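You operate a simulated robot arm through the tools that you are given. There is no shell and no other tool. Be economical: measure what you need, move in short steps, check, and stop when the job is done.

Carry out the task below with a simulated two-armed robot. There is one attempt and no reset: what you move stays moved.

Task
Stack the grey carton marked "TUBE 24 in" from the top of the steel table on top of the grey carton marked "TUBE 26 in". Open the blue bench drawer, take the green lever on the top of the steel table and put it away inside, then shut the drawer. Take the green bottle and leave it on the rack of the green bike. Put the hub from the top of the steel table on the shelf under the steel table. Take the round sheet and put it on the yellow panel. Any order will do. Set down upright: green bottle, hub, round sheet.

Only the result counts: the job must be done as asked and must still hold three seconds after the hand-in. Knocking over, shifting, dropping, spilling or breaking anything else fails it. Flat cloth is picked up by pressing the open fingertips on it (5 to 10 N) and closing them slowly along it; thin cloth reads only 2 to 8 mm in the jaws.

Robot
Two 7-joint arms with two-finger parallel grippers on one trunk, on a base that drives. Base frame: it is fixed to the floor where the robot stands at the start and does not move with it; the origin is under the middle of the robot, x ahead of it, y to its left, z up. Readings come in m, rad, newtons and seconds.
The left shoulder is at the start at [0.03, 0.119, 1.06], the right one opposite. With the tool pointing down near the work surface each hand reaches from about 0.1 to 0.58 m from the robot's upright axis, wherever it stands, measured 20 degrees to its own side. Places, roughly: blue bench drawer [5.3, -3.1, 0.8]; blue bench drawer inside [5.3, -3.2, 0.7]; green bottle (7x7x19 cm) [0.7, 0.8, 0.9]; green lever (12x3x2 cm) [0.5, 0.3, 0.8]; grey carton [0.5, 0.25, 1]; hub (6x6x7 cm) [1, 1.1, 0.9]; rack of the green bike (44x15 cm) [-1.08, 3.08, 1.44]; round sheet [2.5, -0.75, 0.75]; shelf under the steel table [0.8, 1.1, 0.3]; yellow panel (20x15x2 cm) [5.2, 2.3, 1.5]. Payload 3.43 kg a hand.
The tool frame of a hand sits at the grasp point between the pads (the TCP): z along the fingers, y along the line on which they close. The tips reach 0.03 m beyond it. The gripper opens to 0.094 m. The fingers are 0.028 m wide and 0.01 m thick; the gripper's body (0.05 by 0.096 m) begins 0.055 m behind the TCP.
Orientation is told as [roll, pitch, yaw] about the base's x, y, z axes, in that order, counted from this pose: with the fingers straight down and closing along the base's y, the tool's x points along the base's -x, its y along +y and its z along -z.

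Tools
- The arms move only by the tool servo_tool. It takes "left_plan", "right_plan" or both (then of equal length, played together; a hand with none holds still); each is a list of rows, each a list of 7 numbers: the turn, a rotation vector about the base's x, y, z in units of 4 degrees (1.0 is 4 degrees), then the shift along the base's x, y, z in units of 50 mm (1.0 is 50 mm), then the opening in per cent of the stroke, from 0 (shut) to 100 (fully open). In form: [[ax, ay, az, x, y, z, jaw], ...]. A call has 1 to 12 rows; each row shifts and turns the commanded pose from where the row before left it. A call with a number of a shift or a turn outside -1 to 1 is refused whole. Rows are played at 5 a second. More than 0.05 m and 0.15 rad between two rows, or a gripper value outside its range, and nothing of the call is played. A pose out of reach is approached as far as the arm can. The call stops where the force on the tool passes 40 N (or 10 N more than at its start, if that is more) or the arm is blocked; 0.2 s more then pass. Each finger travels about 0.072 m/s and halts on what it meets, pressing with about 23 N; the grip force reading is that of the motor and also rises with nothing between the fingers. The clock runs only during rows and for 0.2 s after the last one: add rows that do not move to give the fingers time. The reply holds the time, the measured pose of the TCP, the force on the tool along the base axes, the opening and the grip force, in the units named above and with some noise, with the torque about the TCP (base axes, N m) and any sound that the robot's microphone picked up.
- Cameras (640 x 400 px; columns grow to the right, rows downward): "scene" is now at [0.0381, 0.0192, 1.7564]; the picture's right is [0.29, -0.96, 0.00], its down [-0.80, -0.24, -0.55] and it looks along [0.52, 0.16, -0.84] (base axes); focal length 270 px, centre (320, 200). "left" rides on the left gripper at [0.076, -0.014, -0.103] in its tool frame; the picture's right is [0.18, 0.98, 0.00], its down [-0.75, 0.14, -0.64] and it looks along [-0.63, 0.12, 0.77] (tool axes); focal length 243 px, centre (320, 200). "right" rides on the right gripper at [0.076, 0.014, -0.102] in its tool frame; the picture's right is [-0.18, 0.98, 0.00], its down [-0.75, -0.14, -0.64] and it looks along [-0.63, -0.12, 0.77] (tool axes); focal length 243 px, centre (320, 200).
- camera(camera): a new picture of that camera. No time passes.
- raise_lower(by): slides the trunk up (or, below 0, down) by that many m; the arms and the scene camera ride with it, the base frame stays. It gives what a move gives, with no picture.
- roll_base(legs): drives the robot by 1 to 6 legs, each [ahead, turn to the left] in m and rad, along the robot's own axes; the way and the turn of a leg run together, so that a leg with both is an arc; at most 1.5 m and 3.142 rad a leg. The arms and the cameras ride along, it lands a little off, and it stops where it bumps. It gives what a move gives.
- turn_head(pan, tilt): turns the head with the scene camera to pan (to the left, within 2.496 rad either way) and tilt (down, from -0.506 to 1.204), counted from straight ahead of the robot. It gives what a move gives.
- probe_pixels(camera, pixels): for up to 12 pixels [column, row] of the newest picture of that camera ("zoom" is the newest enlarged one), the place [x, y, z] in the base frame of the surface seen there, good to about 0.003 m. No time passes.
- enlarge(camera, box): a new picture of the part [left, top, right, bottom] of that camera's present view, enlarged. No time passes.
- close_job(): hands the job in; it is judged then, once.

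Go step by step. Measure first, check grasps and placings, and put right what went wrong. The budget is 124 turns and 128 pictures, counting those below and the enlarged ones. Unless the task says otherwise, let go and move clear before handing in.

The tools are called as name(argument=value, ...) on one line, values as JSON. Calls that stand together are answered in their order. servo_tool: Moves the arms, as the interface text tells. Its arguments: {"type":"object","properties":{"left_plan":{"type":"array"},"right_plan":{"type":"array"}},"required":[]} The other tools are called the same way: raise_lower (by) slides the trunk up or down; roll_base (legs) drives the base; turn_head (pan, tilt) turns the head that bears the scene camera; camera (camera) takes a picture; probe_pixels (camera, pixels) gives the place of the surface under pixels of a picture; enlarge (camera, box) takes an enlarged picture of a part of a camera's view; close_job () hands the job in.

At the start:

```text
time: 0.0
left_eef_pos: [0.3393, 0.3856, 1.1727]
left_orientation: [0.002, 0.0, 0.001]
left_wrist_force: [-0.6, 1.0, -1.0]
left_ft_torque: [-0.01, 0.0, -0.01]
left_finger_gap: 0.0941
left_gripper_force: 0.1
right_eef_pos: [0.2977, 0.0084, 1.1204]
right_orientation: [0.001, 0.002, 0.001]
right_wrist_force: [-0.2, 0.9, 1.2]
right_ft_torque: [0.02, 0.0, -0.01]
right_finger_gap: 0.094
right_gripper_force: 0.0
trunk travel left (down, up): [-0.325, 0.085]
robot x, y, heading: [0.0011, 0.0017, 0.001]
head pan, tilt: [0.297, 0.993]
```

scene: 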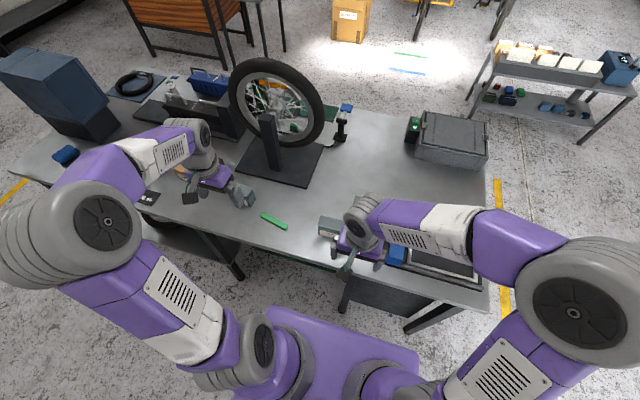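
right: 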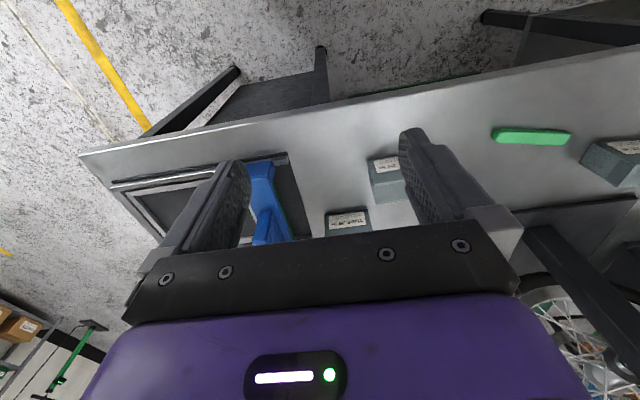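
left: 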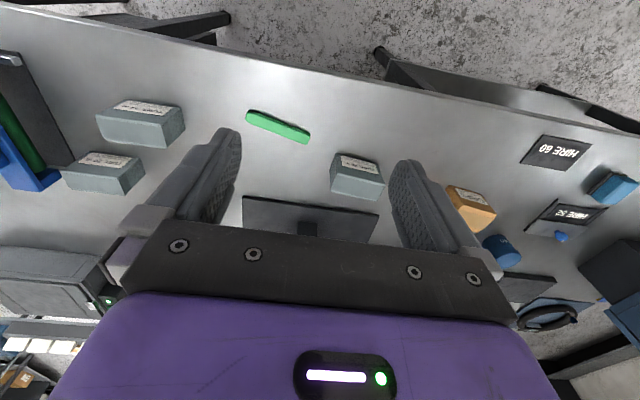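

The left picture shows three grey cartons (140,122), (103,172), (357,178) and the green lever (278,126). I enlarge to read the labels and measure.

enlarge(camera="left", box=[40, 80, 240, 205])

enlarge(camera="left", box=[300, 120, 500, 245])

probe_pixels(camera="left", pixels=[[140, 108], [103, 160], [357, 165], [248, 116], [308, 136], [278, 126], [118, 103], [168, 108], [338, 158], [380, 168], [240, 180], [400, 225]])

```text
3.20 times, centred on (140, 142) of left
```

zoom: 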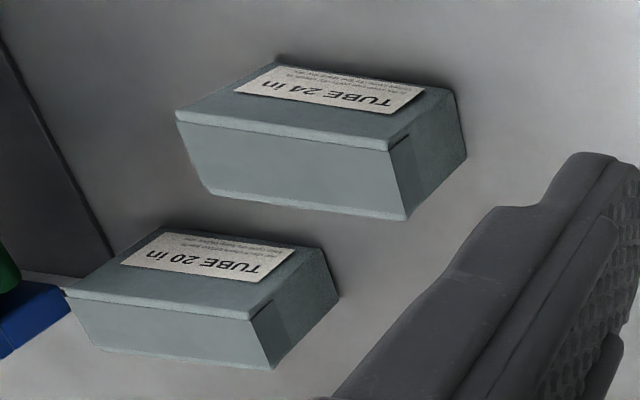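

```text
3.20 times, centred on (400, 182) of left
```

zoom: 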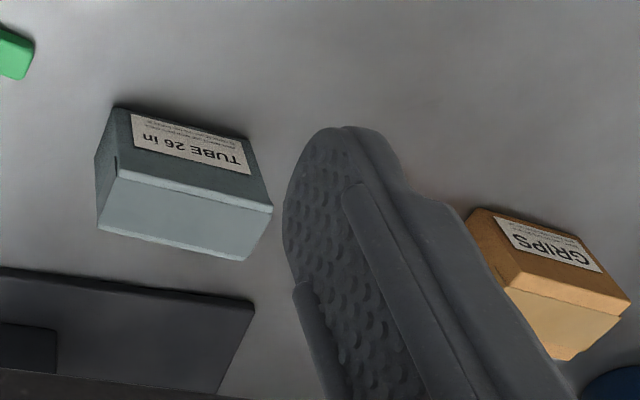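

```text
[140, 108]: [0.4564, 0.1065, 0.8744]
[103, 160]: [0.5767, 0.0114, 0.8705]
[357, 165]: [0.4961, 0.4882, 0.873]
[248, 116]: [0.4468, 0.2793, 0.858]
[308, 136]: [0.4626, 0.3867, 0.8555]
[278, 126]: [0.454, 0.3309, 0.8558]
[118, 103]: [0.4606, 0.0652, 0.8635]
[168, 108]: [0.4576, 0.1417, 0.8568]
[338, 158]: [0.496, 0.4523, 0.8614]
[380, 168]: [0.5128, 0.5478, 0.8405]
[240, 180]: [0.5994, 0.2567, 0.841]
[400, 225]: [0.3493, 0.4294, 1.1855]
```

Cartons: 24 at lower-left (140,122), 26 at (357,178). I measure the corners of 26 in the zoom, then of 24.

probe_pixels(camera="zoom", pixels=[[119, 112], [246, 142], [266, 202], [123, 168], [190, 170], [240, 252], [103, 220], [190, 240], [60, 250], [300, 100]])

enlarge(camera="left", box=[40, 80, 240, 205])

camera(camera="scene")

```text
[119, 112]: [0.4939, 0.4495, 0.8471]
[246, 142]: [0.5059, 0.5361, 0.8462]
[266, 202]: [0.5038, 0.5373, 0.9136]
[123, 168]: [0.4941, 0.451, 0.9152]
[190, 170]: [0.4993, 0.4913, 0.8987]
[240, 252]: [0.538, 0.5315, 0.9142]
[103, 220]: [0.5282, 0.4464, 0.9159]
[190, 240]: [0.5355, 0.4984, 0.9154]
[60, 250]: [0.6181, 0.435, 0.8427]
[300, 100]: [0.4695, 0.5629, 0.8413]
```

```text
3.20 times, centred on (140, 142) of left
```

zoom: 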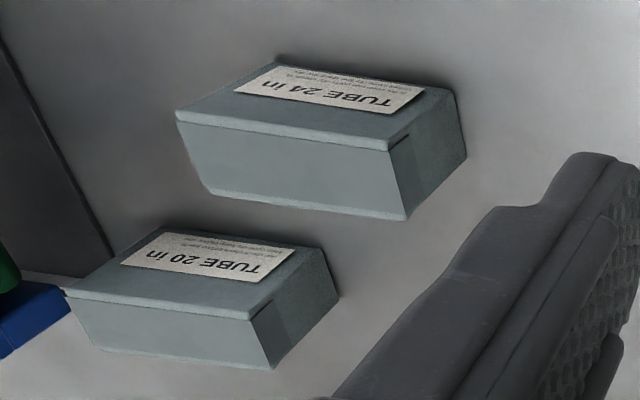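

```text
121 pictures are left
```

scene: 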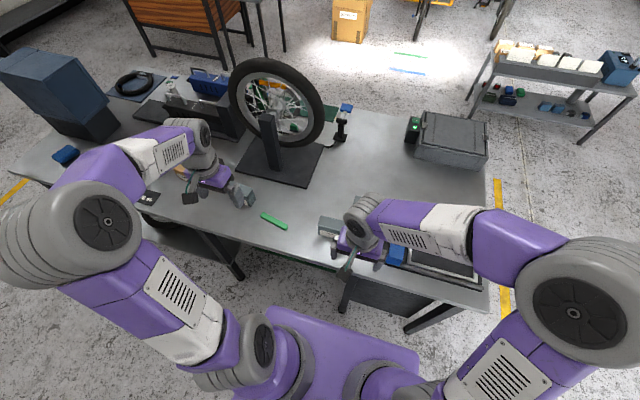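

Carton 26: top at z 0.915, x 0.494–0.538, y 0.446–0.537, yaw about 0.12 rad. Now carton 24 in the new zoom, plus the lever.

probe_pixels(camera="zoom", pixels=[[182, 124], [384, 150], [400, 210], [215, 190], [300, 170], [276, 66], [450, 92], [275, 358], [76, 300], [246, 322], [390, 165], [458, 150]])

probe_pixels(camera="left", pixels=[[250, 113], [247, 120], [307, 142], [310, 133], [305, 140], [278, 135], [282, 120]])

turn_head(pan=0.9, tilt=0.6)

camera(camera="scene")

```text
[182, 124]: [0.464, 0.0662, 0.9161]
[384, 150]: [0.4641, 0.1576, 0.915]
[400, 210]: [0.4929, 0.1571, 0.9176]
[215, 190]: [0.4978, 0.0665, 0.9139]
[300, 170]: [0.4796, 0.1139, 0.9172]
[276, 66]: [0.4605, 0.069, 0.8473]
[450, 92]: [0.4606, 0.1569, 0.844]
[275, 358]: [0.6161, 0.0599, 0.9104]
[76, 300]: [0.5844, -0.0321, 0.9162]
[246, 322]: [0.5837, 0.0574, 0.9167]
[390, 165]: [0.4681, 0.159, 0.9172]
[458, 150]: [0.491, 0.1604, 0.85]
```

```text
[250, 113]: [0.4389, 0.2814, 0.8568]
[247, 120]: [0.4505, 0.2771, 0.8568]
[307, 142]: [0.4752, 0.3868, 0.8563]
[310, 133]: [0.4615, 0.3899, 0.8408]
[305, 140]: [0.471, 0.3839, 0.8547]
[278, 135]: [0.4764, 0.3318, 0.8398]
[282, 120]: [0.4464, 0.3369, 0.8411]
```

```text
time: 1.0
left_eef_pos: [0.3405, 0.3855, 1.173]
left_orientation: [0.0, -0.001, 0.0]
left_wrist_force: [-0.6, -0.1, -0.4]
left_ft_torque: [-0.03, 0.0, -0.01]
left_finger_gap: 0.0942
left_gripper_force: 0.1
right_eef_pos: [0.2968, 0.0069, 1.1208]
right_orientation: [0.001, 0.0, -0.001]
right_wrist_force: [0.3, 0.6, 0.7]
right_ft_torque: [0.0, -0.01, 0.02]
right_finger_gap: 0.0939
right_gripper_force: 0.0
trunk travel left (down, up): [-0.325, 0.085]
robot x, y, heading: [0.0001, -0.0001, 0.002]
head pan, tilt: [0.901, 0.6]
```

```text
120 pictures are left
```

scene: 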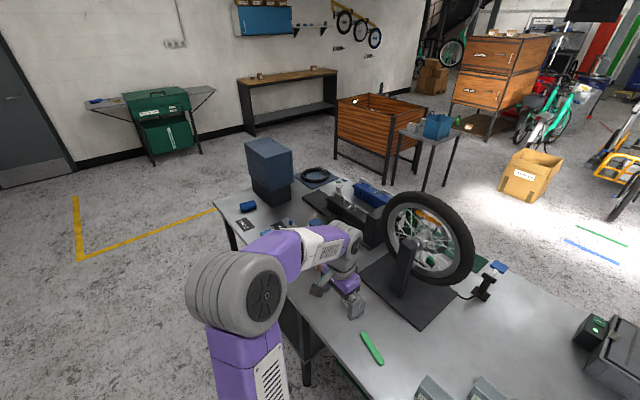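

Carton 24 is at centre (0.480, 0.112), yaw 0, 0.092 by ~0.04, top z 0.916. I map the room from this picture.

probe_pixels(camera="scene", pixels=[[218, 207], [268, 190], [250, 207], [245, 222], [314, 175], [338, 190], [372, 195], [400, 270], [330, 250], [500, 265], [85, 255], [430, 130]])

enlarge(camera="scene", box=[200, 120, 400, 245])

enlarge(camera="scene", box=[320, 0, 640, 200])

turn_head(pan=1.9, tilt=0.35)

camera(camera="scene")

turn_head(pan=-0.3, tilt=0.35)

camera(camera="scene")

```text
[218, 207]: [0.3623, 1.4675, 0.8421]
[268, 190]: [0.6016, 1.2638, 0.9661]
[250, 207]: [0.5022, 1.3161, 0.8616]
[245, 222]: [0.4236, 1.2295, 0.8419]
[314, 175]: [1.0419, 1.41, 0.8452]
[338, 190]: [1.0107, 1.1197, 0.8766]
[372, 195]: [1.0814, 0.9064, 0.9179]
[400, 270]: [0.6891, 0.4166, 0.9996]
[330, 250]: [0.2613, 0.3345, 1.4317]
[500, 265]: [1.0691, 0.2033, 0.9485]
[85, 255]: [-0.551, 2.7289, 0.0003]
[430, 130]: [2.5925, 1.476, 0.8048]
```

```text
3.20 times, centred on (300, 182) of scene
```

zoom: 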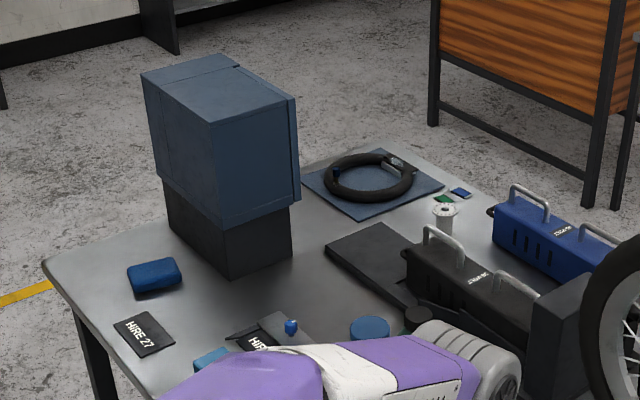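

```text
2.00 times, centred on (480, 100) of scene
```

zoom: 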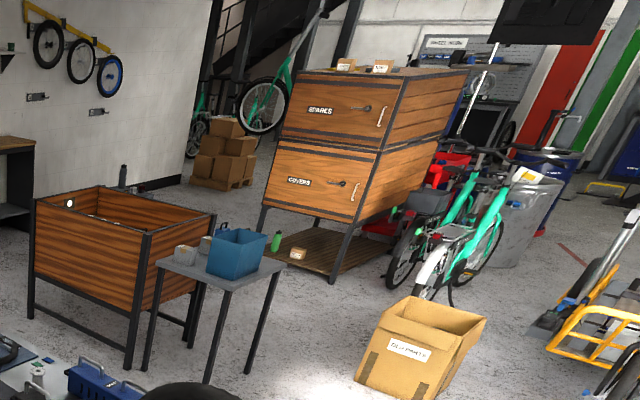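

```text
time: 2.3
left_eef_pos: [0.3407, 0.3859, 1.1732]
left_orientation: [0.0, 0.001, -0.001]
left_wrist_force: [-0.8, 0.0, 0.1]
left_ft_torque: [-0.02, -0.02, -0.04]
left_finger_gap: 0.0939
left_gripper_force: 0.1
right_eef_pos: [0.2985, 0.0076, 1.1208]
right_orientation: [0.0, 0.0, 0.0]
right_wrist_force: [-0.5, 0.1, 0.1]
right_ft_torque: [0.0, -0.01, 0.01]
right_finger_gap: 0.0939
right_gripper_force: 0.1
trunk travel left (down, up): [-0.325, 0.085]
robot x, y, heading: [0.0027, 0.0001, -0.001]
head pan, tilt: [1.901, 0.351]
```

```text
117 pictures are left
```

scene: 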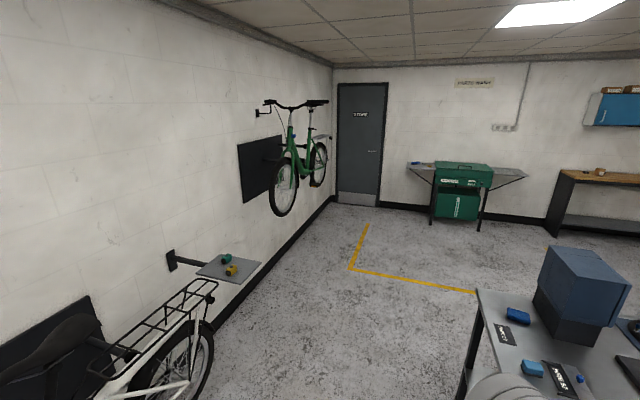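

```text
time: 4.3
left_eef_pos: [0.3404, 0.3865, 1.1723]
left_orientation: [0.001, 0.0, 0.0]
left_wrist_force: [-0.2, 0.1, -1.0]
left_ft_torque: [-0.02, 0.03, -0.02]
left_finger_gap: 0.0938
left_gripper_force: 0.1
right_eef_pos: [0.2978, 0.0077, 1.1212]
right_orientation: [0.0, 0.001, 0.001]
right_wrist_force: [0.7, 0.1, 0.1]
right_ft_torque: [-0.01, 0.01, 0.02]
right_finger_gap: 0.0942
right_gripper_force: 0.1
trunk travel left (down, up): [-0.325, 0.085]
robot x, y, heading: [-0.0004, -0.001, 0.003]
head pan, tilt: [-0.3, 0.351]
```

```text
116 pictures are left
```

scene: 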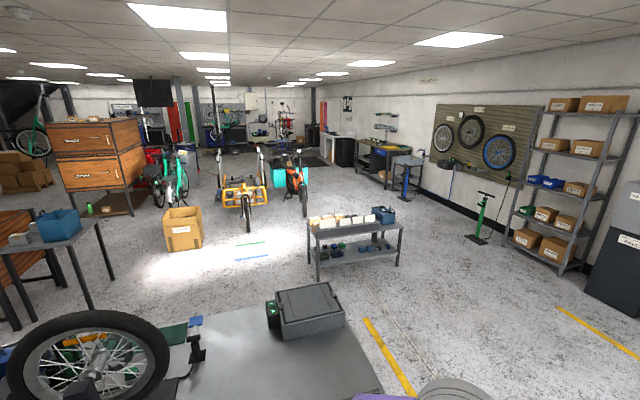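

The room is mapped: hung bike at the left wall, bench and cart to the right. Carton 26 is out of reach from here, so I shift the base 0.3 m to the left first.

roll_base(legs=[[0, 1.571], [0.3, 0], [0, -1.571]])

turn_head(pan=0.0, tilt=0.95)

camera(camera="scene")

camera(camera="left")

```text
time: 14.0
left_eef_pos: [0.3037, 0.7117, 1.1736]
left_orientation: [0.0, 0.001, 0.075]
left_wrist_force: [-0.3, 0.6, -0.4]
left_ft_torque: [0.02, 0.01, 0.06]
left_finger_gap: 0.0938
left_gripper_force: 0.0
right_eef_pos: [0.2884, 0.3312, 1.1205]
right_orientation: [0.001, -0.001, 0.074]
right_wrist_force: [0.8, -0.2, 0.2]
right_ft_torque: [-0.02, -0.03, 0.03]
right_finger_gap: 0.0941
right_gripper_force: 0.0
trunk travel left (down, up): [-0.325, 0.085]
robot x, y, heading: [-0.0065, 0.2981, 0.072]
head pan, tilt: [-0.3, 0.351]
```

```text
time: 15.0
left_eef_pos: [0.3048, 0.7108, 1.1737]
left_orientation: [-0.001, -0.002, 0.074]
left_wrist_force: [0.5, 0.2, -0.1]
left_ft_torque: [-0.01, -0.03, -0.01]
left_finger_gap: 0.0942
left_gripper_force: 0.0
right_eef_pos: [0.2883, 0.3301, 1.1201]
right_orientation: [0.001, -0.001, 0.074]
right_wrist_force: [-0.1, -0.9, -0.2]
right_ft_torque: [-0.02, 0.02, 0.01]
right_finger_gap: 0.094
right_gripper_force: 0.0
trunk travel left (down, up): [-0.325, 0.085]
robot x, y, heading: [-0.0061, 0.3032, 0.073]
head pan, tilt: [0.0, 0.949]
```

```text
115 pictures are left
```

scene: 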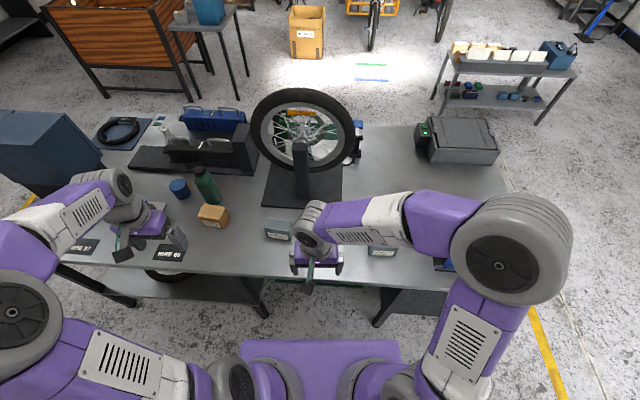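

```text
114 pictures are left
```

left: 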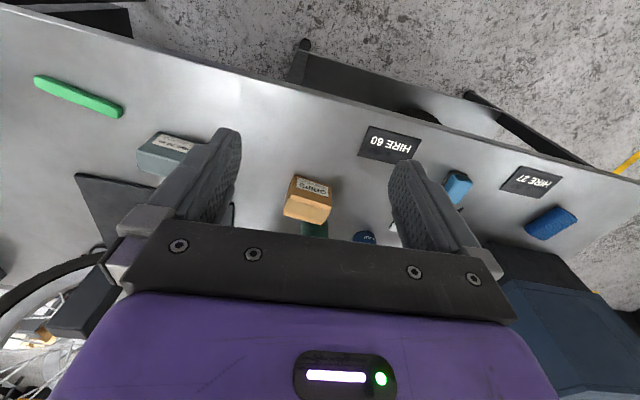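

The heading slipped to 0.073; bottle is at (205,183), carton 24 at (380,252), 26 at (280,228). I check how much room there is between the base front (320,343) and the table edge (320,278).

probe_pixels(camera="scene", pixels=[[320, 345], [260, 345], [390, 345], [240, 276], [420, 287], [205, 185], [198, 170], [213, 200], [180, 183], [212, 212], [70, 245], [266, 300]])

enlarge(camera="scene", box=[60, 90, 280, 228])

```text
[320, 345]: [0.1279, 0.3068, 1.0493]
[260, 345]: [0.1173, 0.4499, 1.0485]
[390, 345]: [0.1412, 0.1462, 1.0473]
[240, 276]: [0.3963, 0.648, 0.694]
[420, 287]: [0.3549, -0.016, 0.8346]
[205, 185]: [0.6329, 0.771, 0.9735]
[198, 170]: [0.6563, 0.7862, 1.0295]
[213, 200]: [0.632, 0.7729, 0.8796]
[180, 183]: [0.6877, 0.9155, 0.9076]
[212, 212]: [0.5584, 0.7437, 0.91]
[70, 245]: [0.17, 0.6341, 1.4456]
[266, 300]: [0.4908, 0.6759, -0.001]
```

```text
2.90 times, centred on (170, 159) of scene
```

zoom: 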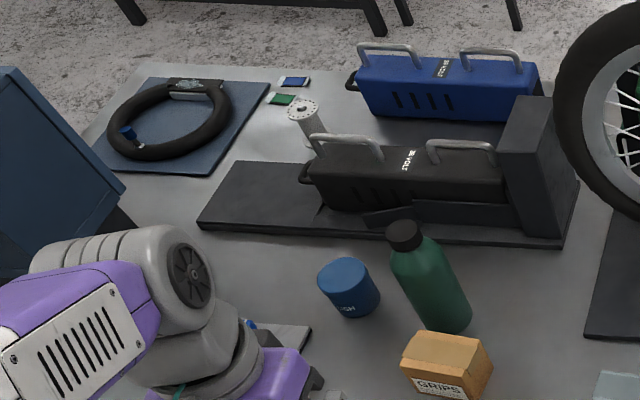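

Trunk front is at x 0.13 and the table edge at 0.355, so there's some room. I straighten and move ahead 6 cm.

roll_base(legs=[[0, -0.073], [0.06, 0]])

servo_tool(right_plan=[[0, 0, 1, 0.3, -0.4, 0, 100], [0, 0, 1, 0.3, -0.4, 0, 100], [0, 0, 1, 0.3, -0.4, 0, 100], [0, 0, 1, 0.3, -0.4, 0, 100], [0, 0, 1, 0.3, -0.4, 0, 100], [0, 0, 1, 0, -0.4, 0, 100], [0, 0, 1, 0, -0.4, 0, 100], [0, 0, 1, 0, -0.4, 0, 80], [0, 0, 1, 0, -0.4, 0, 80], [0, 0, 1, 0, -0.4, 0, 80], [0, 0, 1, 0, 0, 0, 80]])

camera(camera="right")

```text
time: 16.4
left_eef_pos: [0.3947, 0.6868, 1.1717]
left_orientation: [0.001, 0.002, 0.001]
left_wrist_force: [-0.4, -0.5, -1.3]
left_ft_torque: [-0.02, 0.0, 0.02]
left_finger_gap: 0.0937
left_gripper_force: 0.0
right_eef_pos: [0.3515, 0.3086, 1.1202]
right_orientation: [0.0, 0.003, -0.001]
right_wrist_force: [0.5, -0.3, 0.3]
right_ft_torque: [0.02, 0.02, -0.02]
right_finger_gap: 0.0939
right_gripper_force: 0.0
trunk travel left (down, up): [-0.325, 0.085]
robot x, y, heading: [0.0506, 0.2972, -0.005]
head pan, tilt: [0.0, 0.949]
```

```text
time: 18.8
left_eef_pos: [0.3936, 0.6865, 1.1729]
left_orientation: [0.0, 0.0, 0.0]
left_wrist_force: [-1.0, -0.4, 0.3]
left_ft_torque: [0.03, -0.01, 0.02]
left_finger_gap: 0.0941
left_gripper_force: 0.0
right_eef_pos: [0.424, 0.1086, 1.1208]
right_orientation: [0.0, -0.001, 0.769]
right_wrist_force: [0.0, -0.5, -0.2]
right_ft_torque: [0.03, 0.03, 0.0]
right_finger_gap: 0.0752
right_gripper_force: 0.0
trunk travel left (down, up): [-0.325, 0.085]
robot x, y, heading: [0.0527, 0.3011, 0.002]
head pan, tilt: [0.0, 0.949]
```

```text
112 pictures are left
```

right: 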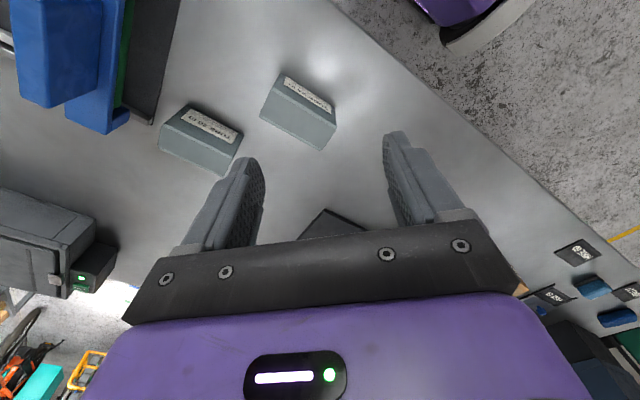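

Rotation works smoothly. I finish the turn to 90° and line up over carton 24.

servo_tool(right_plan=[[0, 0, 0.957, 0.2, 0, 0, 80], [0, 0, 0.957, 0.2, 0, 0, 80], [0, 0, 0.957, 0.2, 0, 0, 80], [0, 0, 0.957, 0.2, 0, 0, 80], [0, 0, 0.957, 0.2, 0, 0, 80], [0, 0, 0.957, 0.12, 0.07, 0, 80], [0, 0, 0.957, 0, 0, -0.5, 70], [0, 0, 0.957, 0, 0, -0.5, 70], [0, 0, 0.957, 0, 0, -0.5, 70], [0, 0, 0.957, 0, 0, -0.5, 70], [0, 0, 0.957, 0, 0, 0, 70], [0, 0, 0.957, 0, 0, 0, 70]])

camera(camera="right")

camera(camera="scene")

```text
time: 21.4
left_eef_pos: [0.3925, 0.6876, 1.1737]
left_orientation: [0.001, 0.0, 0.0]
left_wrist_force: [-0.7, 0.0, -0.3]
left_ft_torque: [0.01, 0.01, -0.01]
left_finger_gap: 0.0938
left_gripper_force: 0.0
right_eef_pos: [0.4814, 0.1122, 1.0199]
right_orientation: [-0.001, 0.001, 1.57]
right_wrist_force: [0.6, -0.1, 0.3]
right_ft_torque: [0.02, -0.02, 0.0]
right_finger_gap: 0.0657
right_gripper_force: 0.0
trunk travel left (down, up): [-0.325, 0.085]
robot x, y, heading: [0.0561, 0.3008, -0.0]
head pan, tilt: [0.0, 0.949]
```

```text
111 pictures are left
```

right: 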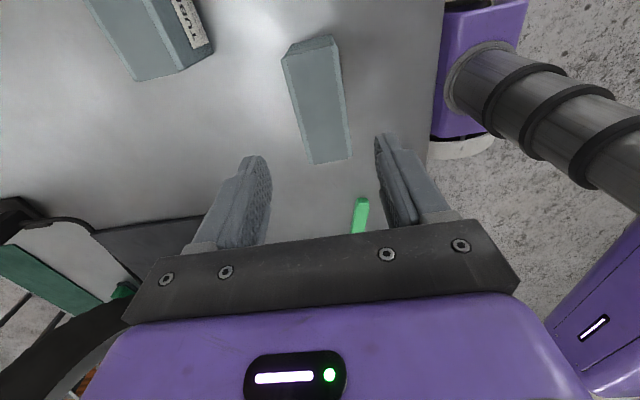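

```text
110 pictures are left
```

scene: 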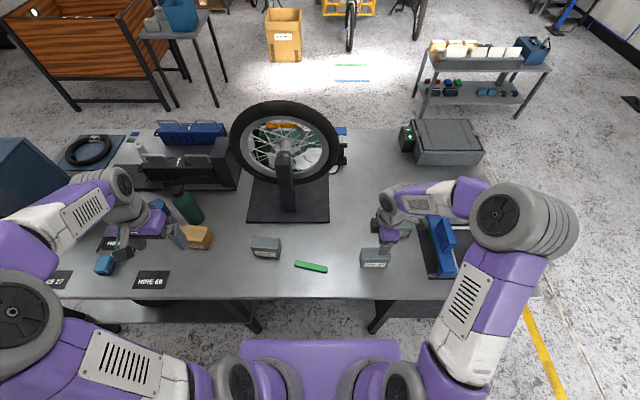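

The carton 24 top is seen at (283,58)–(350,158); I measure its corners precisely before descending.

probe_pixels(camera="right", pixels=[[288, 62], [335, 50], [346, 153], [315, 158], [312, 110], [342, 105], [298, 110], [301, 108]])

```text
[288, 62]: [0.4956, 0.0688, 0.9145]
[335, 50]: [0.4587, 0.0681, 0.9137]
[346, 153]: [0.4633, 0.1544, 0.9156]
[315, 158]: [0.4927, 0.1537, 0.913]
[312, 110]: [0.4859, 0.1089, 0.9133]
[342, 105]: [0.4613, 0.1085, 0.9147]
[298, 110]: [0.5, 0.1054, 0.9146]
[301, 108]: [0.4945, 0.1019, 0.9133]
```

Centre (0.480, 0.112) matches the TCP. Descend to z 0.893, close and lift a little.

servo_tool(right_plan=[[0, 0, 0, 0, 0, -0.7, 70], [0, 0, 0, 0, 0, -0.7, 70], [0, 0, 0, 0, 0, -0.6, 70], [0, 0, 0, 0, 0, -0.54, 70], [0, 0, 0, 0, 0, 0, 30], [0, 0, 0, 0, 0, 0, 0], [0, 0, 0, 0, 0, 0, 0], [0, 0, 0, 0, 0, 0.5, 0], [0, 0, 0, 0, 0, 1, 0], [0, 0, 0, 0, 0, 1, 0]])

camera(camera="right")

```text
time: 23.6
left_eef_pos: [0.3921, 0.6874, 1.1745]
left_orientation: [-0.003, 0.0, -0.001]
left_wrist_force: [0.5, -0.3, -0.2]
left_ft_torque: [0.0, -0.01, -0.01]
left_finger_gap: 0.0939
left_gripper_force: 0.1
right_eef_pos: [0.4794, 0.1104, 1.0203]
right_orientation: [0.0, 0.0, 1.571]
right_wrist_force: [0.5, -0.3, -1.3]
right_ft_torque: [0.0, -0.02, -0.02]
right_finger_gap: 0.0496
right_gripper_force: 23.5
trunk travel left (down, up): [-0.325, 0.085]
robot x, y, heading: [0.0517, 0.2993, -0.001]
head pan, tilt: [0.0, 0.949]
```

```text
109 pictures are left
```

right: 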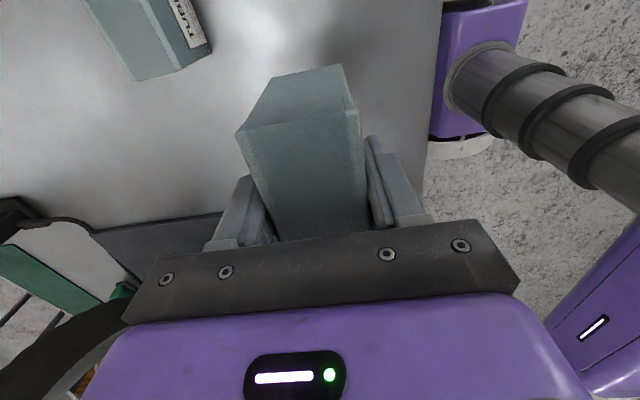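

Carton held (gap 0.05). Now I measure carton 26 precisely from the scene camera.

enlarge(camera="scene", box=[226, 220, 306, 270])

```text
8.00 times, centred on (266, 245) of scene
```

zoom: 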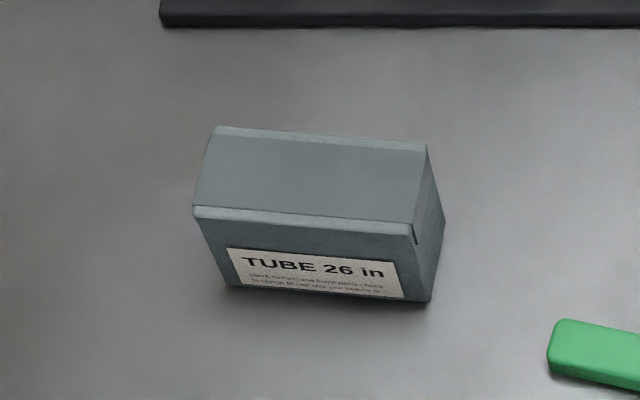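

probe_pixels(camera="zoom", pixels=[[218, 130], [424, 148], [408, 228], [198, 212], [315, 180], [230, 275], [410, 295], [565, 322], [560, 370]])

```text
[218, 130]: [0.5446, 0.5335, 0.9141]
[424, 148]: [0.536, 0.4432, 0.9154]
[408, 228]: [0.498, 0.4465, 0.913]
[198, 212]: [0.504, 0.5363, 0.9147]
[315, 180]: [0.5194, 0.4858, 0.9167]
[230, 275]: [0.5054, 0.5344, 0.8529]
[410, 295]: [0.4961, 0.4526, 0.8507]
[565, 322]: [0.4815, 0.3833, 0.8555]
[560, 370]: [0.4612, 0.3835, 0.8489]
```

Carton 26 centre is (0.521, 0.490), yaw ≈ −0.09. I carry 24 above it.

servo_tool(right_plan=[[0, 0, -0.13, 0.083, 0.76, 0.3, 0], [0, 0, -0.13, 0.083, 0.76, 0, 0], [0, 0, -0.13, 0.083, 0.76, 0, 0], [0, 0, -0.13, 0.083, 0.76, 0, 0], [0, 0, -0.13, 0.083, 0.76, 0, 0], [0, 0, -0.13, 0.083, 0.76, 0, 0], [0, 0, -0.13, 0.083, 0.76, 0, 0], [0, 0, -0.13, 0.083, 0.76, 0, 0], [0, 0, -0.13, 0.083, 0.76, 0, 0], [0, 0, -0.13, 0.083, 0.76, 0, 0], [0, 0, 0, 0, 0, 0, 0]])

camera(camera="scene")

camera(camera="right")

```text
time: 26.0
left_eef_pos: [0.3939, 0.6857, 1.1737]
left_orientation: [-0.002, -0.002, 0.0]
left_wrist_force: [0.0, 0.2, 0.0]
left_ft_torque: [0.01, 0.0, -0.04]
left_finger_gap: 0.0941
left_gripper_force: 0.0
right_eef_pos: [0.5218, 0.4928, 1.0336]
right_orientation: [0.0, -0.002, 1.478]
right_wrist_force: [0.0, 0.0, -1.8]
right_ft_torque: [0.0, -0.02, 0.01]
right_finger_gap: 0.0492
right_gripper_force: 22.9
trunk travel left (down, up): [-0.325, 0.085]
robot x, y, heading: [0.0545, 0.3003, 0.002]
head pan, tilt: [0.0, 0.949]
```

```text
107 pictures are left
```

scene: 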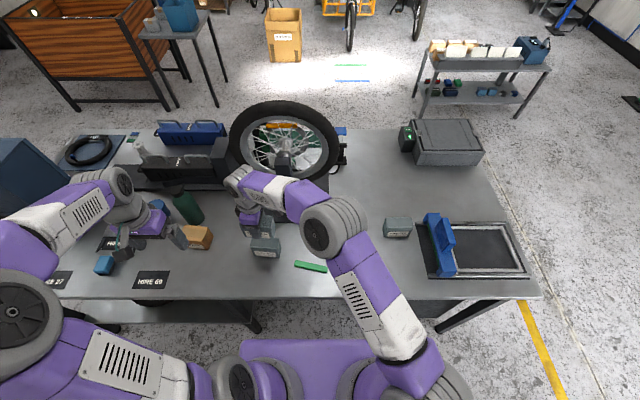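

```text
106 pictures are left
```

right: 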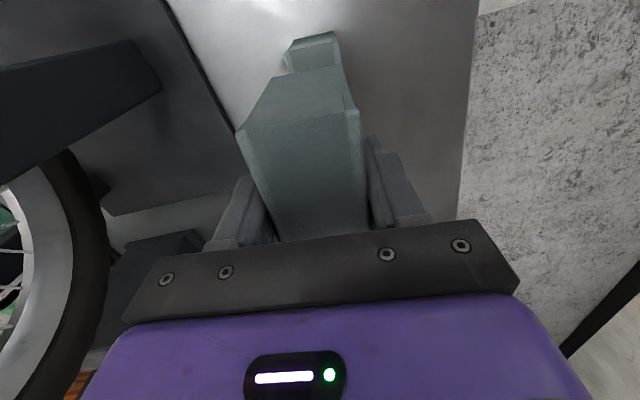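

Aligned above 26. I lower to just above contact.

servo_tool(right_plan=[[0, 0, 0, 0, -0.04, -0.6, 0], [0, 0, 0, 0, 0, -0.4, 0], [0, 0, 0, 0, 0, -0.14, 0], [0, 0, 0, 0, 0, -0.06, 0], [0, 0, 0, 0, 0, -0.06, 0], [0, 0, 0, 0, 0, -0.04, 0]])

enlarge(camera="scene", box=[206, 190, 326, 265])

```text
time: 27.4
left_eef_pos: [0.3938, 0.6881, 1.1742]
left_orientation: [0.0, 0.0, 0.0]
left_wrist_force: [0.1, -0.3, -0.6]
left_ft_torque: [0.02, 0.0, 0.02]
left_finger_gap: 0.0938
left_gripper_force: 0.0
right_eef_pos: [0.5213, 0.4912, 0.9681]
right_orientation: [0.001, 0.0, 1.477]
right_wrist_force: [0.6, 0.6, -1.5]
right_ft_torque: [0.0, 0.01, 0.0]
right_finger_gap: 0.049
right_gripper_force: 22.4
trunk travel left (down, up): [-0.325, 0.085]
robot x, y, heading: [0.0495, 0.3042, -0.002]
head pan, tilt: [0.0, 0.949]
```

```text
5.33 times, centred on (266, 228) of scene
```

zoom: 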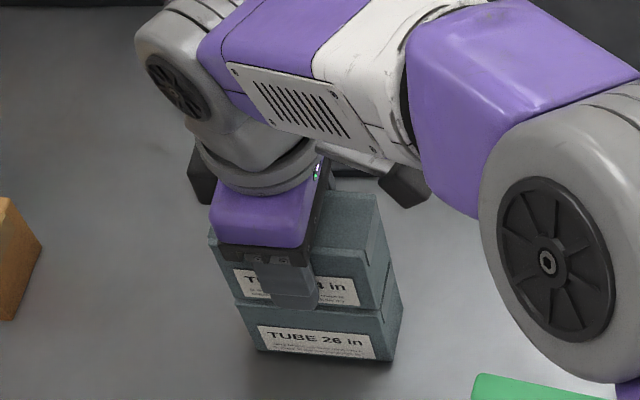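

Nearly touching and well aligned. I lower in 1 mm steps until contact, then release and rise.

servo_tool(right_plan=[[0, 0, 0, 0, 0, -0.02, 0], [0, 0, 0, 0, 0, -0.02, 0], [0, 0, 0, 0, 0, -0.02, 0]])

```text
time: 28.2
left_eef_pos: [0.3939, 0.6865, 1.1727]
left_orientation: [0.0, -0.001, -0.001]
left_wrist_force: [-0.1, -0.1, -0.1]
left_ft_torque: [0.0, 0.01, 0.01]
left_finger_gap: 0.0937
left_gripper_force: 0.0
right_eef_pos: [0.5219, 0.4901, 0.9646]
right_orientation: [-0.001, 0.0, 1.479]
right_wrist_force: [-0.4, 0.8, -1.4]
right_ft_torque: [0.03, -0.01, -0.04]
right_finger_gap: 0.0493
right_gripper_force: 23.5
trunk travel left (down, up): [-0.325, 0.085]
robot x, y, heading: [0.0508, 0.3029, 0.006]
head pan, tilt: [0.0, 0.949]
```

servo_tool(right_plan=[[0, 0, 0, 0, 0, -0.03, 0], [0, 0, 0, 0, 0, -0.03, 0]])

camera(camera="right")

```text
time: 28.8
left_eef_pos: [0.3925, 0.6857, 1.1744]
left_orientation: [-0.001, -0.001, 0.001]
left_wrist_force: [0.3, 0.0, 0.5]
left_ft_torque: [0.02, 0.0, 0.0]
left_finger_gap: 0.0937
left_gripper_force: 0.0
right_eef_pos: [0.5238, 0.4899, 0.9662]
right_orientation: [-0.004, -0.004, 1.477]
right_wrist_force: [-0.6, -1.5, 18.4]
right_ft_torque: [-0.17, 0.18, 0.03]
right_finger_gap: 0.0493
right_gripper_force: 23.1
trunk travel left (down, up): [-0.325, 0.085]
robot x, y, heading: [0.0553, 0.3034, -0.002]
head pan, tilt: [0.0, 0.949]
```

```text
104 pictures are left
```

right: 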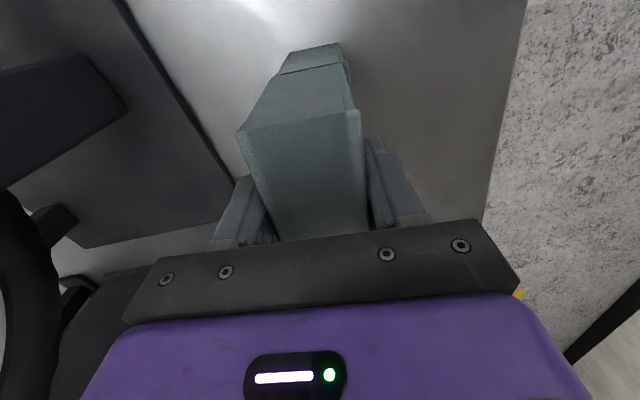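

Contact at 18 N. I ease up 2 mm, open and rise clear.

servo_tool(right_plan=[[0, 0, 0, 0, 0, 0.03, 0], [0, 0, 0, 0, 0, 0, 60], [0, 0, 0, 0, 0, 0, 75], [0, 0, 0, 0, 0, 0.4, 75], [0, 0, 0, 0, 0, 1, 75], [0, 0, 0, 0, 0, 1, 75], [0, 0, 0, 0, 0, 1, 75]])

camera(camera="scene")

camera(camera="right")

```text
time: 30.4
left_eef_pos: [0.3926, 0.6859, 1.1742]
left_orientation: [-0.001, 0.0, 0.0]
left_wrist_force: [0.3, -0.2, -0.3]
left_ft_torque: [-0.01, -0.01, 0.03]
left_finger_gap: 0.0939
left_gripper_force: 0.0
right_eef_pos: [0.5208, 0.4899, 1.1349]
right_orientation: [0.001, 0.0, 1.48]
right_wrist_force: [0.0, -0.2, -0.3]
right_ft_torque: [0.0, 0.0, -0.01]
right_finger_gap: 0.0705
right_gripper_force: 0.2
trunk travel left (down, up): [-0.325, 0.085]
robot x, y, heading: [0.056, 0.3037, -0.001]
head pan, tilt: [0.0, 0.949]
```

```text
103 pictures are left
```

scene: 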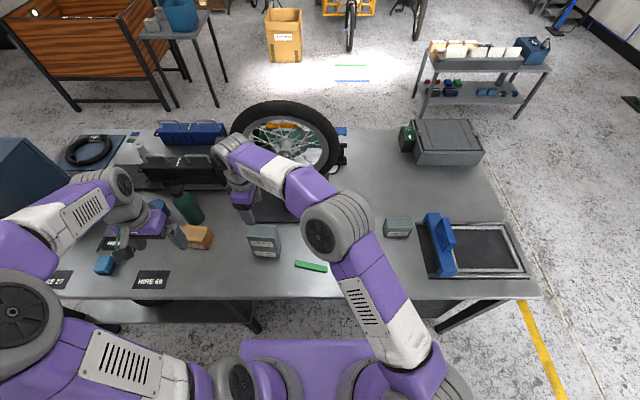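

```text
102 pictures are left
```

right: 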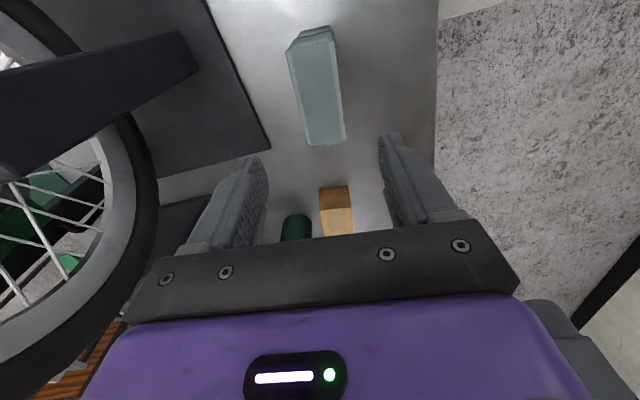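

24 sits on 26 squarely. Next I take the lever with the right hand; moving over it and looking.

servo_tool(right_plan=[[0, 0, -0.2, -0.3, -0.2, 0.2, 75], [0, 0, -0.2, -0.3, -0.7, 0, 75], [0, 0, -0.2, -0.3, -0.7, 0, 75], [0, 0, -0.2, -0.3, -0.7, 0, 75], [0, 0, 0, -0.1, -0.84, 0, 75], [0, 0, 0, 0, 0, -0.9, 75], [0, 0, 0, 0, 0, -0.9, 75], [0, 0, 0, 0, 0, 0, 75]])

camera(camera="right")

enlarge(camera="scene", box=[206, 210, 366, 310])

```text
time: 32.2
left_eef_pos: [0.3938, 0.687, 1.1728]
left_orientation: [0.0, 0.0, -0.001]
left_wrist_force: [-0.8, -0.6, 0.5]
left_ft_torque: [-0.02, -0.01, -0.03]
left_finger_gap: 0.0941
left_gripper_force: 0.0
right_eef_pos: [0.4577, 0.3308, 1.0541]
right_orientation: [0.0, 0.0, 1.422]
right_wrist_force: [-0.5, 0.7, 0.1]
right_ft_torque: [0.0, 0.01, 0.02]
right_finger_gap: 0.0704
right_gripper_force: 0.0
trunk travel left (down, up): [-0.325, 0.085]
robot x, y, heading: [0.0553, 0.3013, -0.002]
head pan, tilt: [0.0, 0.949]
```

```text
101 pictures are left
```

right: 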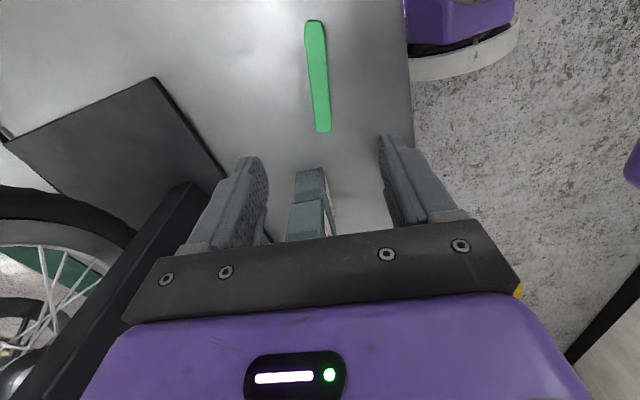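

```text
4.00 times, centred on (286, 260) of scene
```

zoom: 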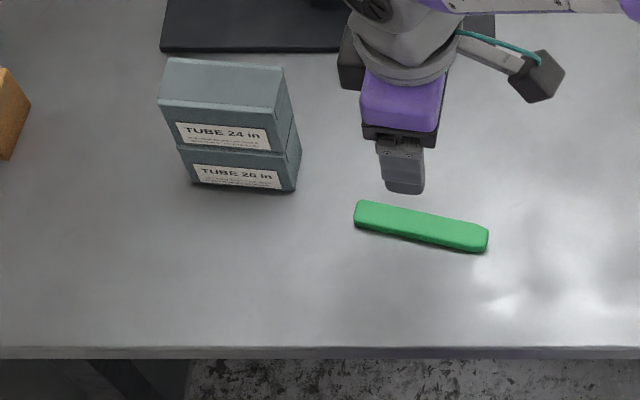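

probe_pixels(camera="right", pixels=[[308, 30], [323, 30], [318, 75], [312, 75], [325, 75], [316, 126], [329, 126], [322, 120]])

probe_pixels(camera="zoom", pixels=[[362, 206], [358, 224], [484, 232], [480, 246], [420, 225]])

```text
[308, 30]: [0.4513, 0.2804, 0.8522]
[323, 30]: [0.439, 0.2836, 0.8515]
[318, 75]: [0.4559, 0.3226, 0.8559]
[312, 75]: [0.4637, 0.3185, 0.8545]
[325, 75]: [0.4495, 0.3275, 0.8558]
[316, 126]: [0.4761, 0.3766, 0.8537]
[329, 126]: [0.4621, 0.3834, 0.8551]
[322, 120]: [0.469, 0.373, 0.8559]
```

```text
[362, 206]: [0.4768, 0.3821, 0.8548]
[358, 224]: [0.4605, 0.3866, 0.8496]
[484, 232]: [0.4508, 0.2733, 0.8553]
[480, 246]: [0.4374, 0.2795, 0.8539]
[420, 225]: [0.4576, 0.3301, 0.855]
```

Lever: centre (0.457, 0.331), yaw about −0.23. I correct the yaw, descend with the tips 4 mm off the table, close and lift.

servo_tool(right_plan=[[0, 0, -0.6, 0, 0, -0.8, 60], [0, 0, -0.55, 0, 0, -0.8, 60], [0, 0, 0, 0, 0, -0.8, 60], [0, 0, 0, 0, 0, -0.8, 60], [0, 0, 0, 0, 0, -0.3, 60], [0, 0, 0, 0, 0, -0.08, 60], [0, 0, 0, 0, 0, 0, 20], [0, 0, 0, 0, 0, 0, 0], [0, 0, 0, 0, 0, 0, 0], [0, 0, 0, 0, 0, 0.4, 0], [0, 0, 0, 0, 0, 1, 0], [0, 0, 0, 0, 0, 1, 0]])

camera(camera="right")

```text
time: 34.8
left_eef_pos: [0.3933, 0.6863, 1.1736]
left_orientation: [-0.001, 0.0, 0.002]
left_wrist_force: [-0.5, 0.0, -0.4]
left_ft_torque: [0.06, 0.0, -0.03]
left_finger_gap: 0.0942
left_gripper_force: 0.1
right_eef_pos: [0.4564, 0.333, 0.9956]
right_orientation: [0.0, -0.002, 1.341]
right_wrist_force: [0.2, -0.4, 0.0]
right_ft_torque: [-0.04, 0.0, 0.01]
right_finger_gap: 0.0204
right_gripper_force: 22.7
trunk travel left (down, up): [-0.325, 0.085]
robot x, y, heading: [0.0531, 0.3019, 0.002]
head pan, tilt: [0.0, 0.949]
```

```text
99 pictures are left
```

right: 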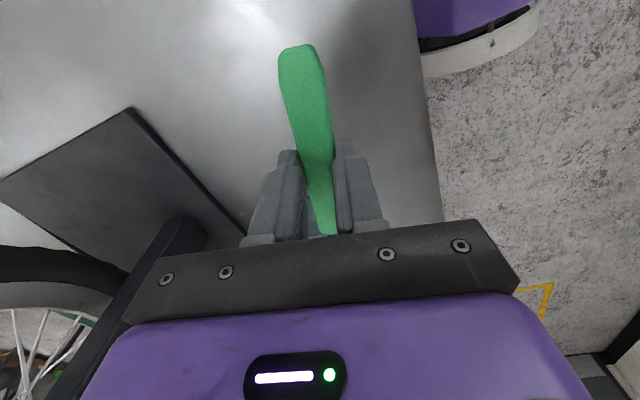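

Lever held (gap 0.020). I fold the right hand in, then drive back and left along the table to face the bottle diagonally.

servo_tool(right_plan=[[0, 0, 0, -0.1, -0.1, 0.5, 0], [0, 0, 0, -0.4, -0.4, 0.5, 0], [0, 0, 0, -0.5, -0.5, 0.5, 0], [0, 0, 0, -0.7, -0.7, 0.5, 0], [0, 0, 0, -0.7, -0.8, 0.5, 0], [0, 0, 0, -0.7, -0.9, 0.2, 0]])

roll_base(legs=[[-0.12, 0], [0, 1.571], [0.78, 0], [0, -1.95]])

turn_head(pan=0.1, tilt=0.75)

camera(camera="scene")

```text
refused: row 4 steps farther than a row can; nothing moved
```

```text
time: 48.3
left_eef_pos: [0.4194, 1.2916, 1.1739]
left_orientation: [0.0, 0.001, -0.417]
left_wrist_force: [0.3, 0.6, -0.4]
left_ft_torque: [0.04, -0.01, 0.01]
left_finger_gap: 0.0938
left_gripper_force: 0.1
right_eef_pos: [0.3354, 0.9415, 0.9946]
right_orientation: [0.001, 0.0, 0.927]
right_wrist_force: [0.3, 0.0, -0.4]
right_ft_torque: [0.03, 0.03, 0.01]
right_finger_gap: 0.0208
right_gripper_force: 23.0
trunk travel left (down, up): [-0.325, 0.085]
robot x, y, heading: [-0.0494, 1.0749, -0.416]
head pan, tilt: [0.0, 0.949]
```

```text
time: 49.0
left_eef_pos: [0.419, 1.2901, 1.1732]
left_orientation: [0.0, 0.0, -0.418]
left_wrist_force: [0.5, -0.3, 0.4]
left_ft_torque: [0.01, 0.02, -0.02]
left_finger_gap: 0.0938
left_gripper_force: 0.0
right_eef_pos: [0.3337, 0.9416, 0.9952]
right_orientation: [-0.001, 0.0, 0.927]
right_wrist_force: [1.0, 0.2, 0.1]
right_ft_torque: [0.03, 0.0, -0.02]
right_finger_gap: 0.0208
right_gripper_force: 22.9
trunk travel left (down, up): [-0.325, 0.085]
robot x, y, heading: [-0.0499, 1.0782, -0.421]
head pan, tilt: [0.099, 0.75]
```

```text
98 pictures are left
```

scene: 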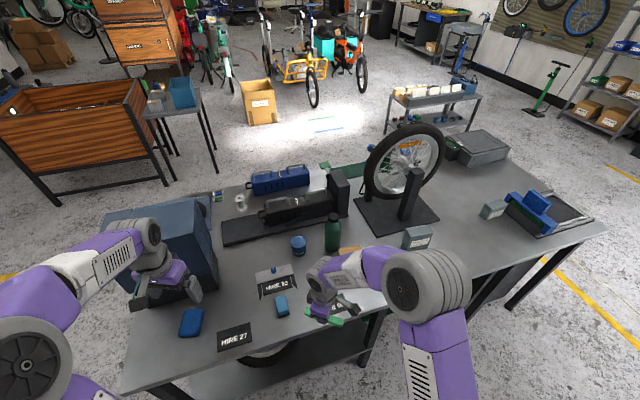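

The right hand's fold-in was refused, so it rode along where it was; nothing was touched. I fold it in now and measure the bottle and its neighbours.

servo_tool(right_plan=[[0, 0, 0, -0.6, -0.53, 0.43, 0], [0, 0, 0, -0.6, -0.53, 0.43, 0], [0, 0, 0, -0.6, -0.53, 0.43, 0], [0, 0, 0, -0.6, -0.53, 0.43, 0], [0, 0, 0, -0.6, -0.53, 0.43, 0], [0, 0, 0, -0.6, -0.53, 0.43, 0]])

camera(camera="scene")

enlarge(camera="scene", box=[230, 190, 390, 290])

```text
time: 50.4
left_eef_pos: [0.4186, 1.2911, 1.1734]
left_orientation: [0.003, -0.001, -0.417]
left_wrist_force: [-0.3, 0.1, -0.9]
left_ft_torque: [0.01, -0.05, 0.0]
left_finger_gap: 0.0937
left_gripper_force: 0.0
right_eef_pos: [0.1526, 0.7817, 1.1223]
right_orientation: [0.001, -0.002, 0.926]
right_wrist_force: [-0.8, 0.0, -0.3]
right_ft_torque: [-0.02, -0.03, 0.02]
right_finger_gap: 0.0211
right_gripper_force: 23.5
trunk travel left (down, up): [-0.325, 0.085]
robot x, y, heading: [-0.0513, 1.0742, -0.416]
head pan, tilt: [0.099, 0.75]
```

```text
97 pictures are left
```

scene: 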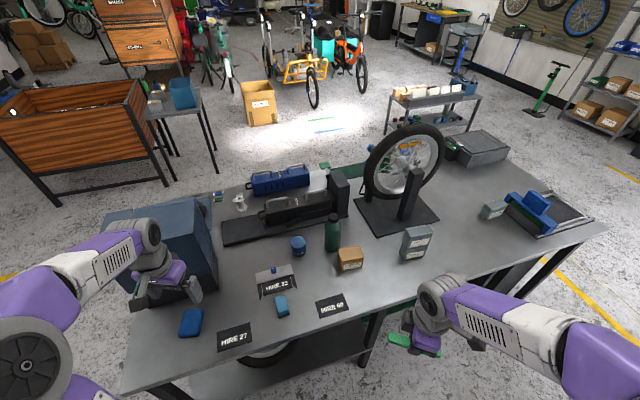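

```text
4.00 times, centred on (310, 240) of scene
```

zoom: 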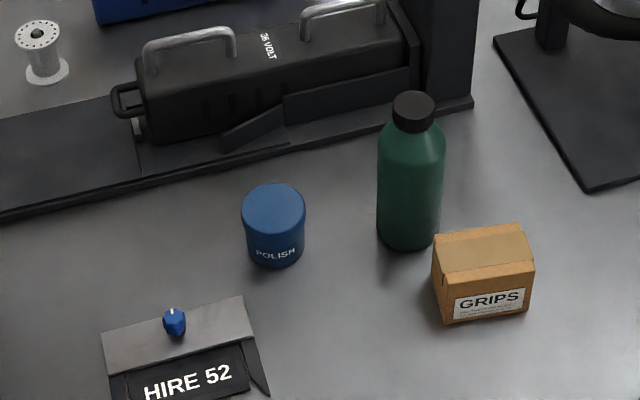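

The bottle is at zoom (410,170), GRIPS to its right, polish to the left; the hub is the silver spool at zoom (42,50). Measuring.

probe_pixels(camera="zoom", pixels=[[413, 98], [381, 190], [410, 190], [440, 190], [410, 244], [410, 150], [445, 240], [528, 262], [440, 300], [275, 200], [40, 35], [42, 75]])

probe_pixels(camera="scene", pixels=[[130, 285], [205, 280], [160, 205], [150, 240], [209, 207]])

```text
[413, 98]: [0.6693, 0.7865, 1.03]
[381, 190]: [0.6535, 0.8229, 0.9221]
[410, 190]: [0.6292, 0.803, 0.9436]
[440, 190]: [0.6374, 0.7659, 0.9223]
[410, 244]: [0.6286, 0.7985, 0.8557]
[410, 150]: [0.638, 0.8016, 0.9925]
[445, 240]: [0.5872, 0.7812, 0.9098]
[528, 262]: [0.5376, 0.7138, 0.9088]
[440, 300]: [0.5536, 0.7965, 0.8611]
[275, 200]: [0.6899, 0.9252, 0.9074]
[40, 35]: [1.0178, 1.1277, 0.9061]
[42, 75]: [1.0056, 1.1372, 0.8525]
```

```text
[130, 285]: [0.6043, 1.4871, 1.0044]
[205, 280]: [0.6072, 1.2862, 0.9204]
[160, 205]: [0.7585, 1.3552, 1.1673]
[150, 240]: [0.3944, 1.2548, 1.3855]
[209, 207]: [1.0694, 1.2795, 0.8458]
```

Bottle axis at (0.663, 0.786), radius 0.035. I tilt the left hand toward horizontal (about 20° down, yaw −0.5) while moving to a pre-grasp point.

servo_tool(left_plan=[[0, 0, -0.6, 0, -0.3, 0, 100], [0, 0, -0.6, 0, -0.3, 0, 100], [-0.479, -0.878, 0, 0.05, -0.45, -0.1, 100], [-0.479, -0.878, 0, 0.05, -0.45, -0.1, 100], [-0.479, -0.878, 0, 0.05, -0.45, -0.1, 100], [-0.479, -0.878, 0, 0.05, -0.45, -0.1, 100], [-0.479, -0.878, 0, 0.05, -0.45, -0.1, 100], [-0.479, -0.878, 0, 0.05, -0.45, -0.1, 100], [-0.479, -0.878, 0, 0.05, -0.45, -0.1, 100], [-0.479, -0.878, 0, 0.05, -0.45, -0.1, 100], [-0.479, -0.878, 0, 0.05, -0.45, -0.1, 100], [-0.479, -0.878, 0, 0.05, -0.45, -0.1, 100]])

camera(camera="left")

camera(camera="scene")

```text
time: 53.0
left_eef_pos: [0.4451, 1.0357, 1.1229]
left_orientation: [0.0, -0.695, -0.501]
left_wrist_force: [0.0, -0.4, 0.2]
left_ft_torque: [0.02, 0.03, 0.0]
left_finger_gap: 0.0939
left_gripper_force: 0.0
right_eef_pos: [0.1554, 0.7822, 1.1223]
right_orientation: [0.001, -0.001, 0.929]
right_wrist_force: [0.2, -1.0, -0.7]
right_ft_torque: [0.02, -0.02, -0.01]
right_finger_gap: 0.0209
right_gripper_force: 23.2
trunk travel left (down, up): [-0.325, 0.085]
robot x, y, heading: [-0.0461, 1.0775, -0.414]
head pan, tilt: [0.099, 0.75]
```

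```text
95 pictures are left
```

left: 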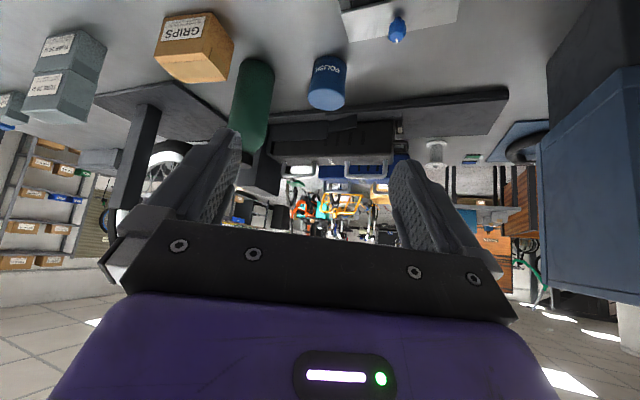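

```text
94 pictures are left
```

scene: 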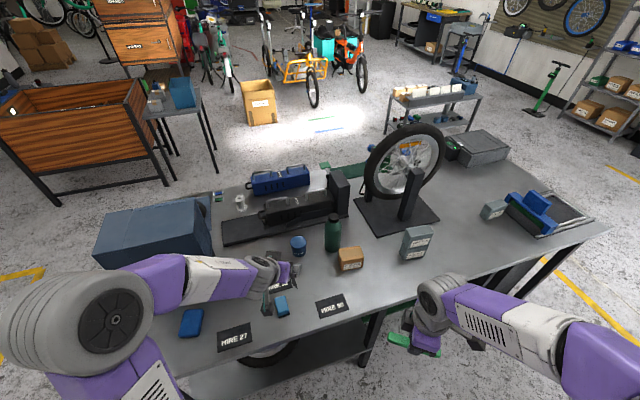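

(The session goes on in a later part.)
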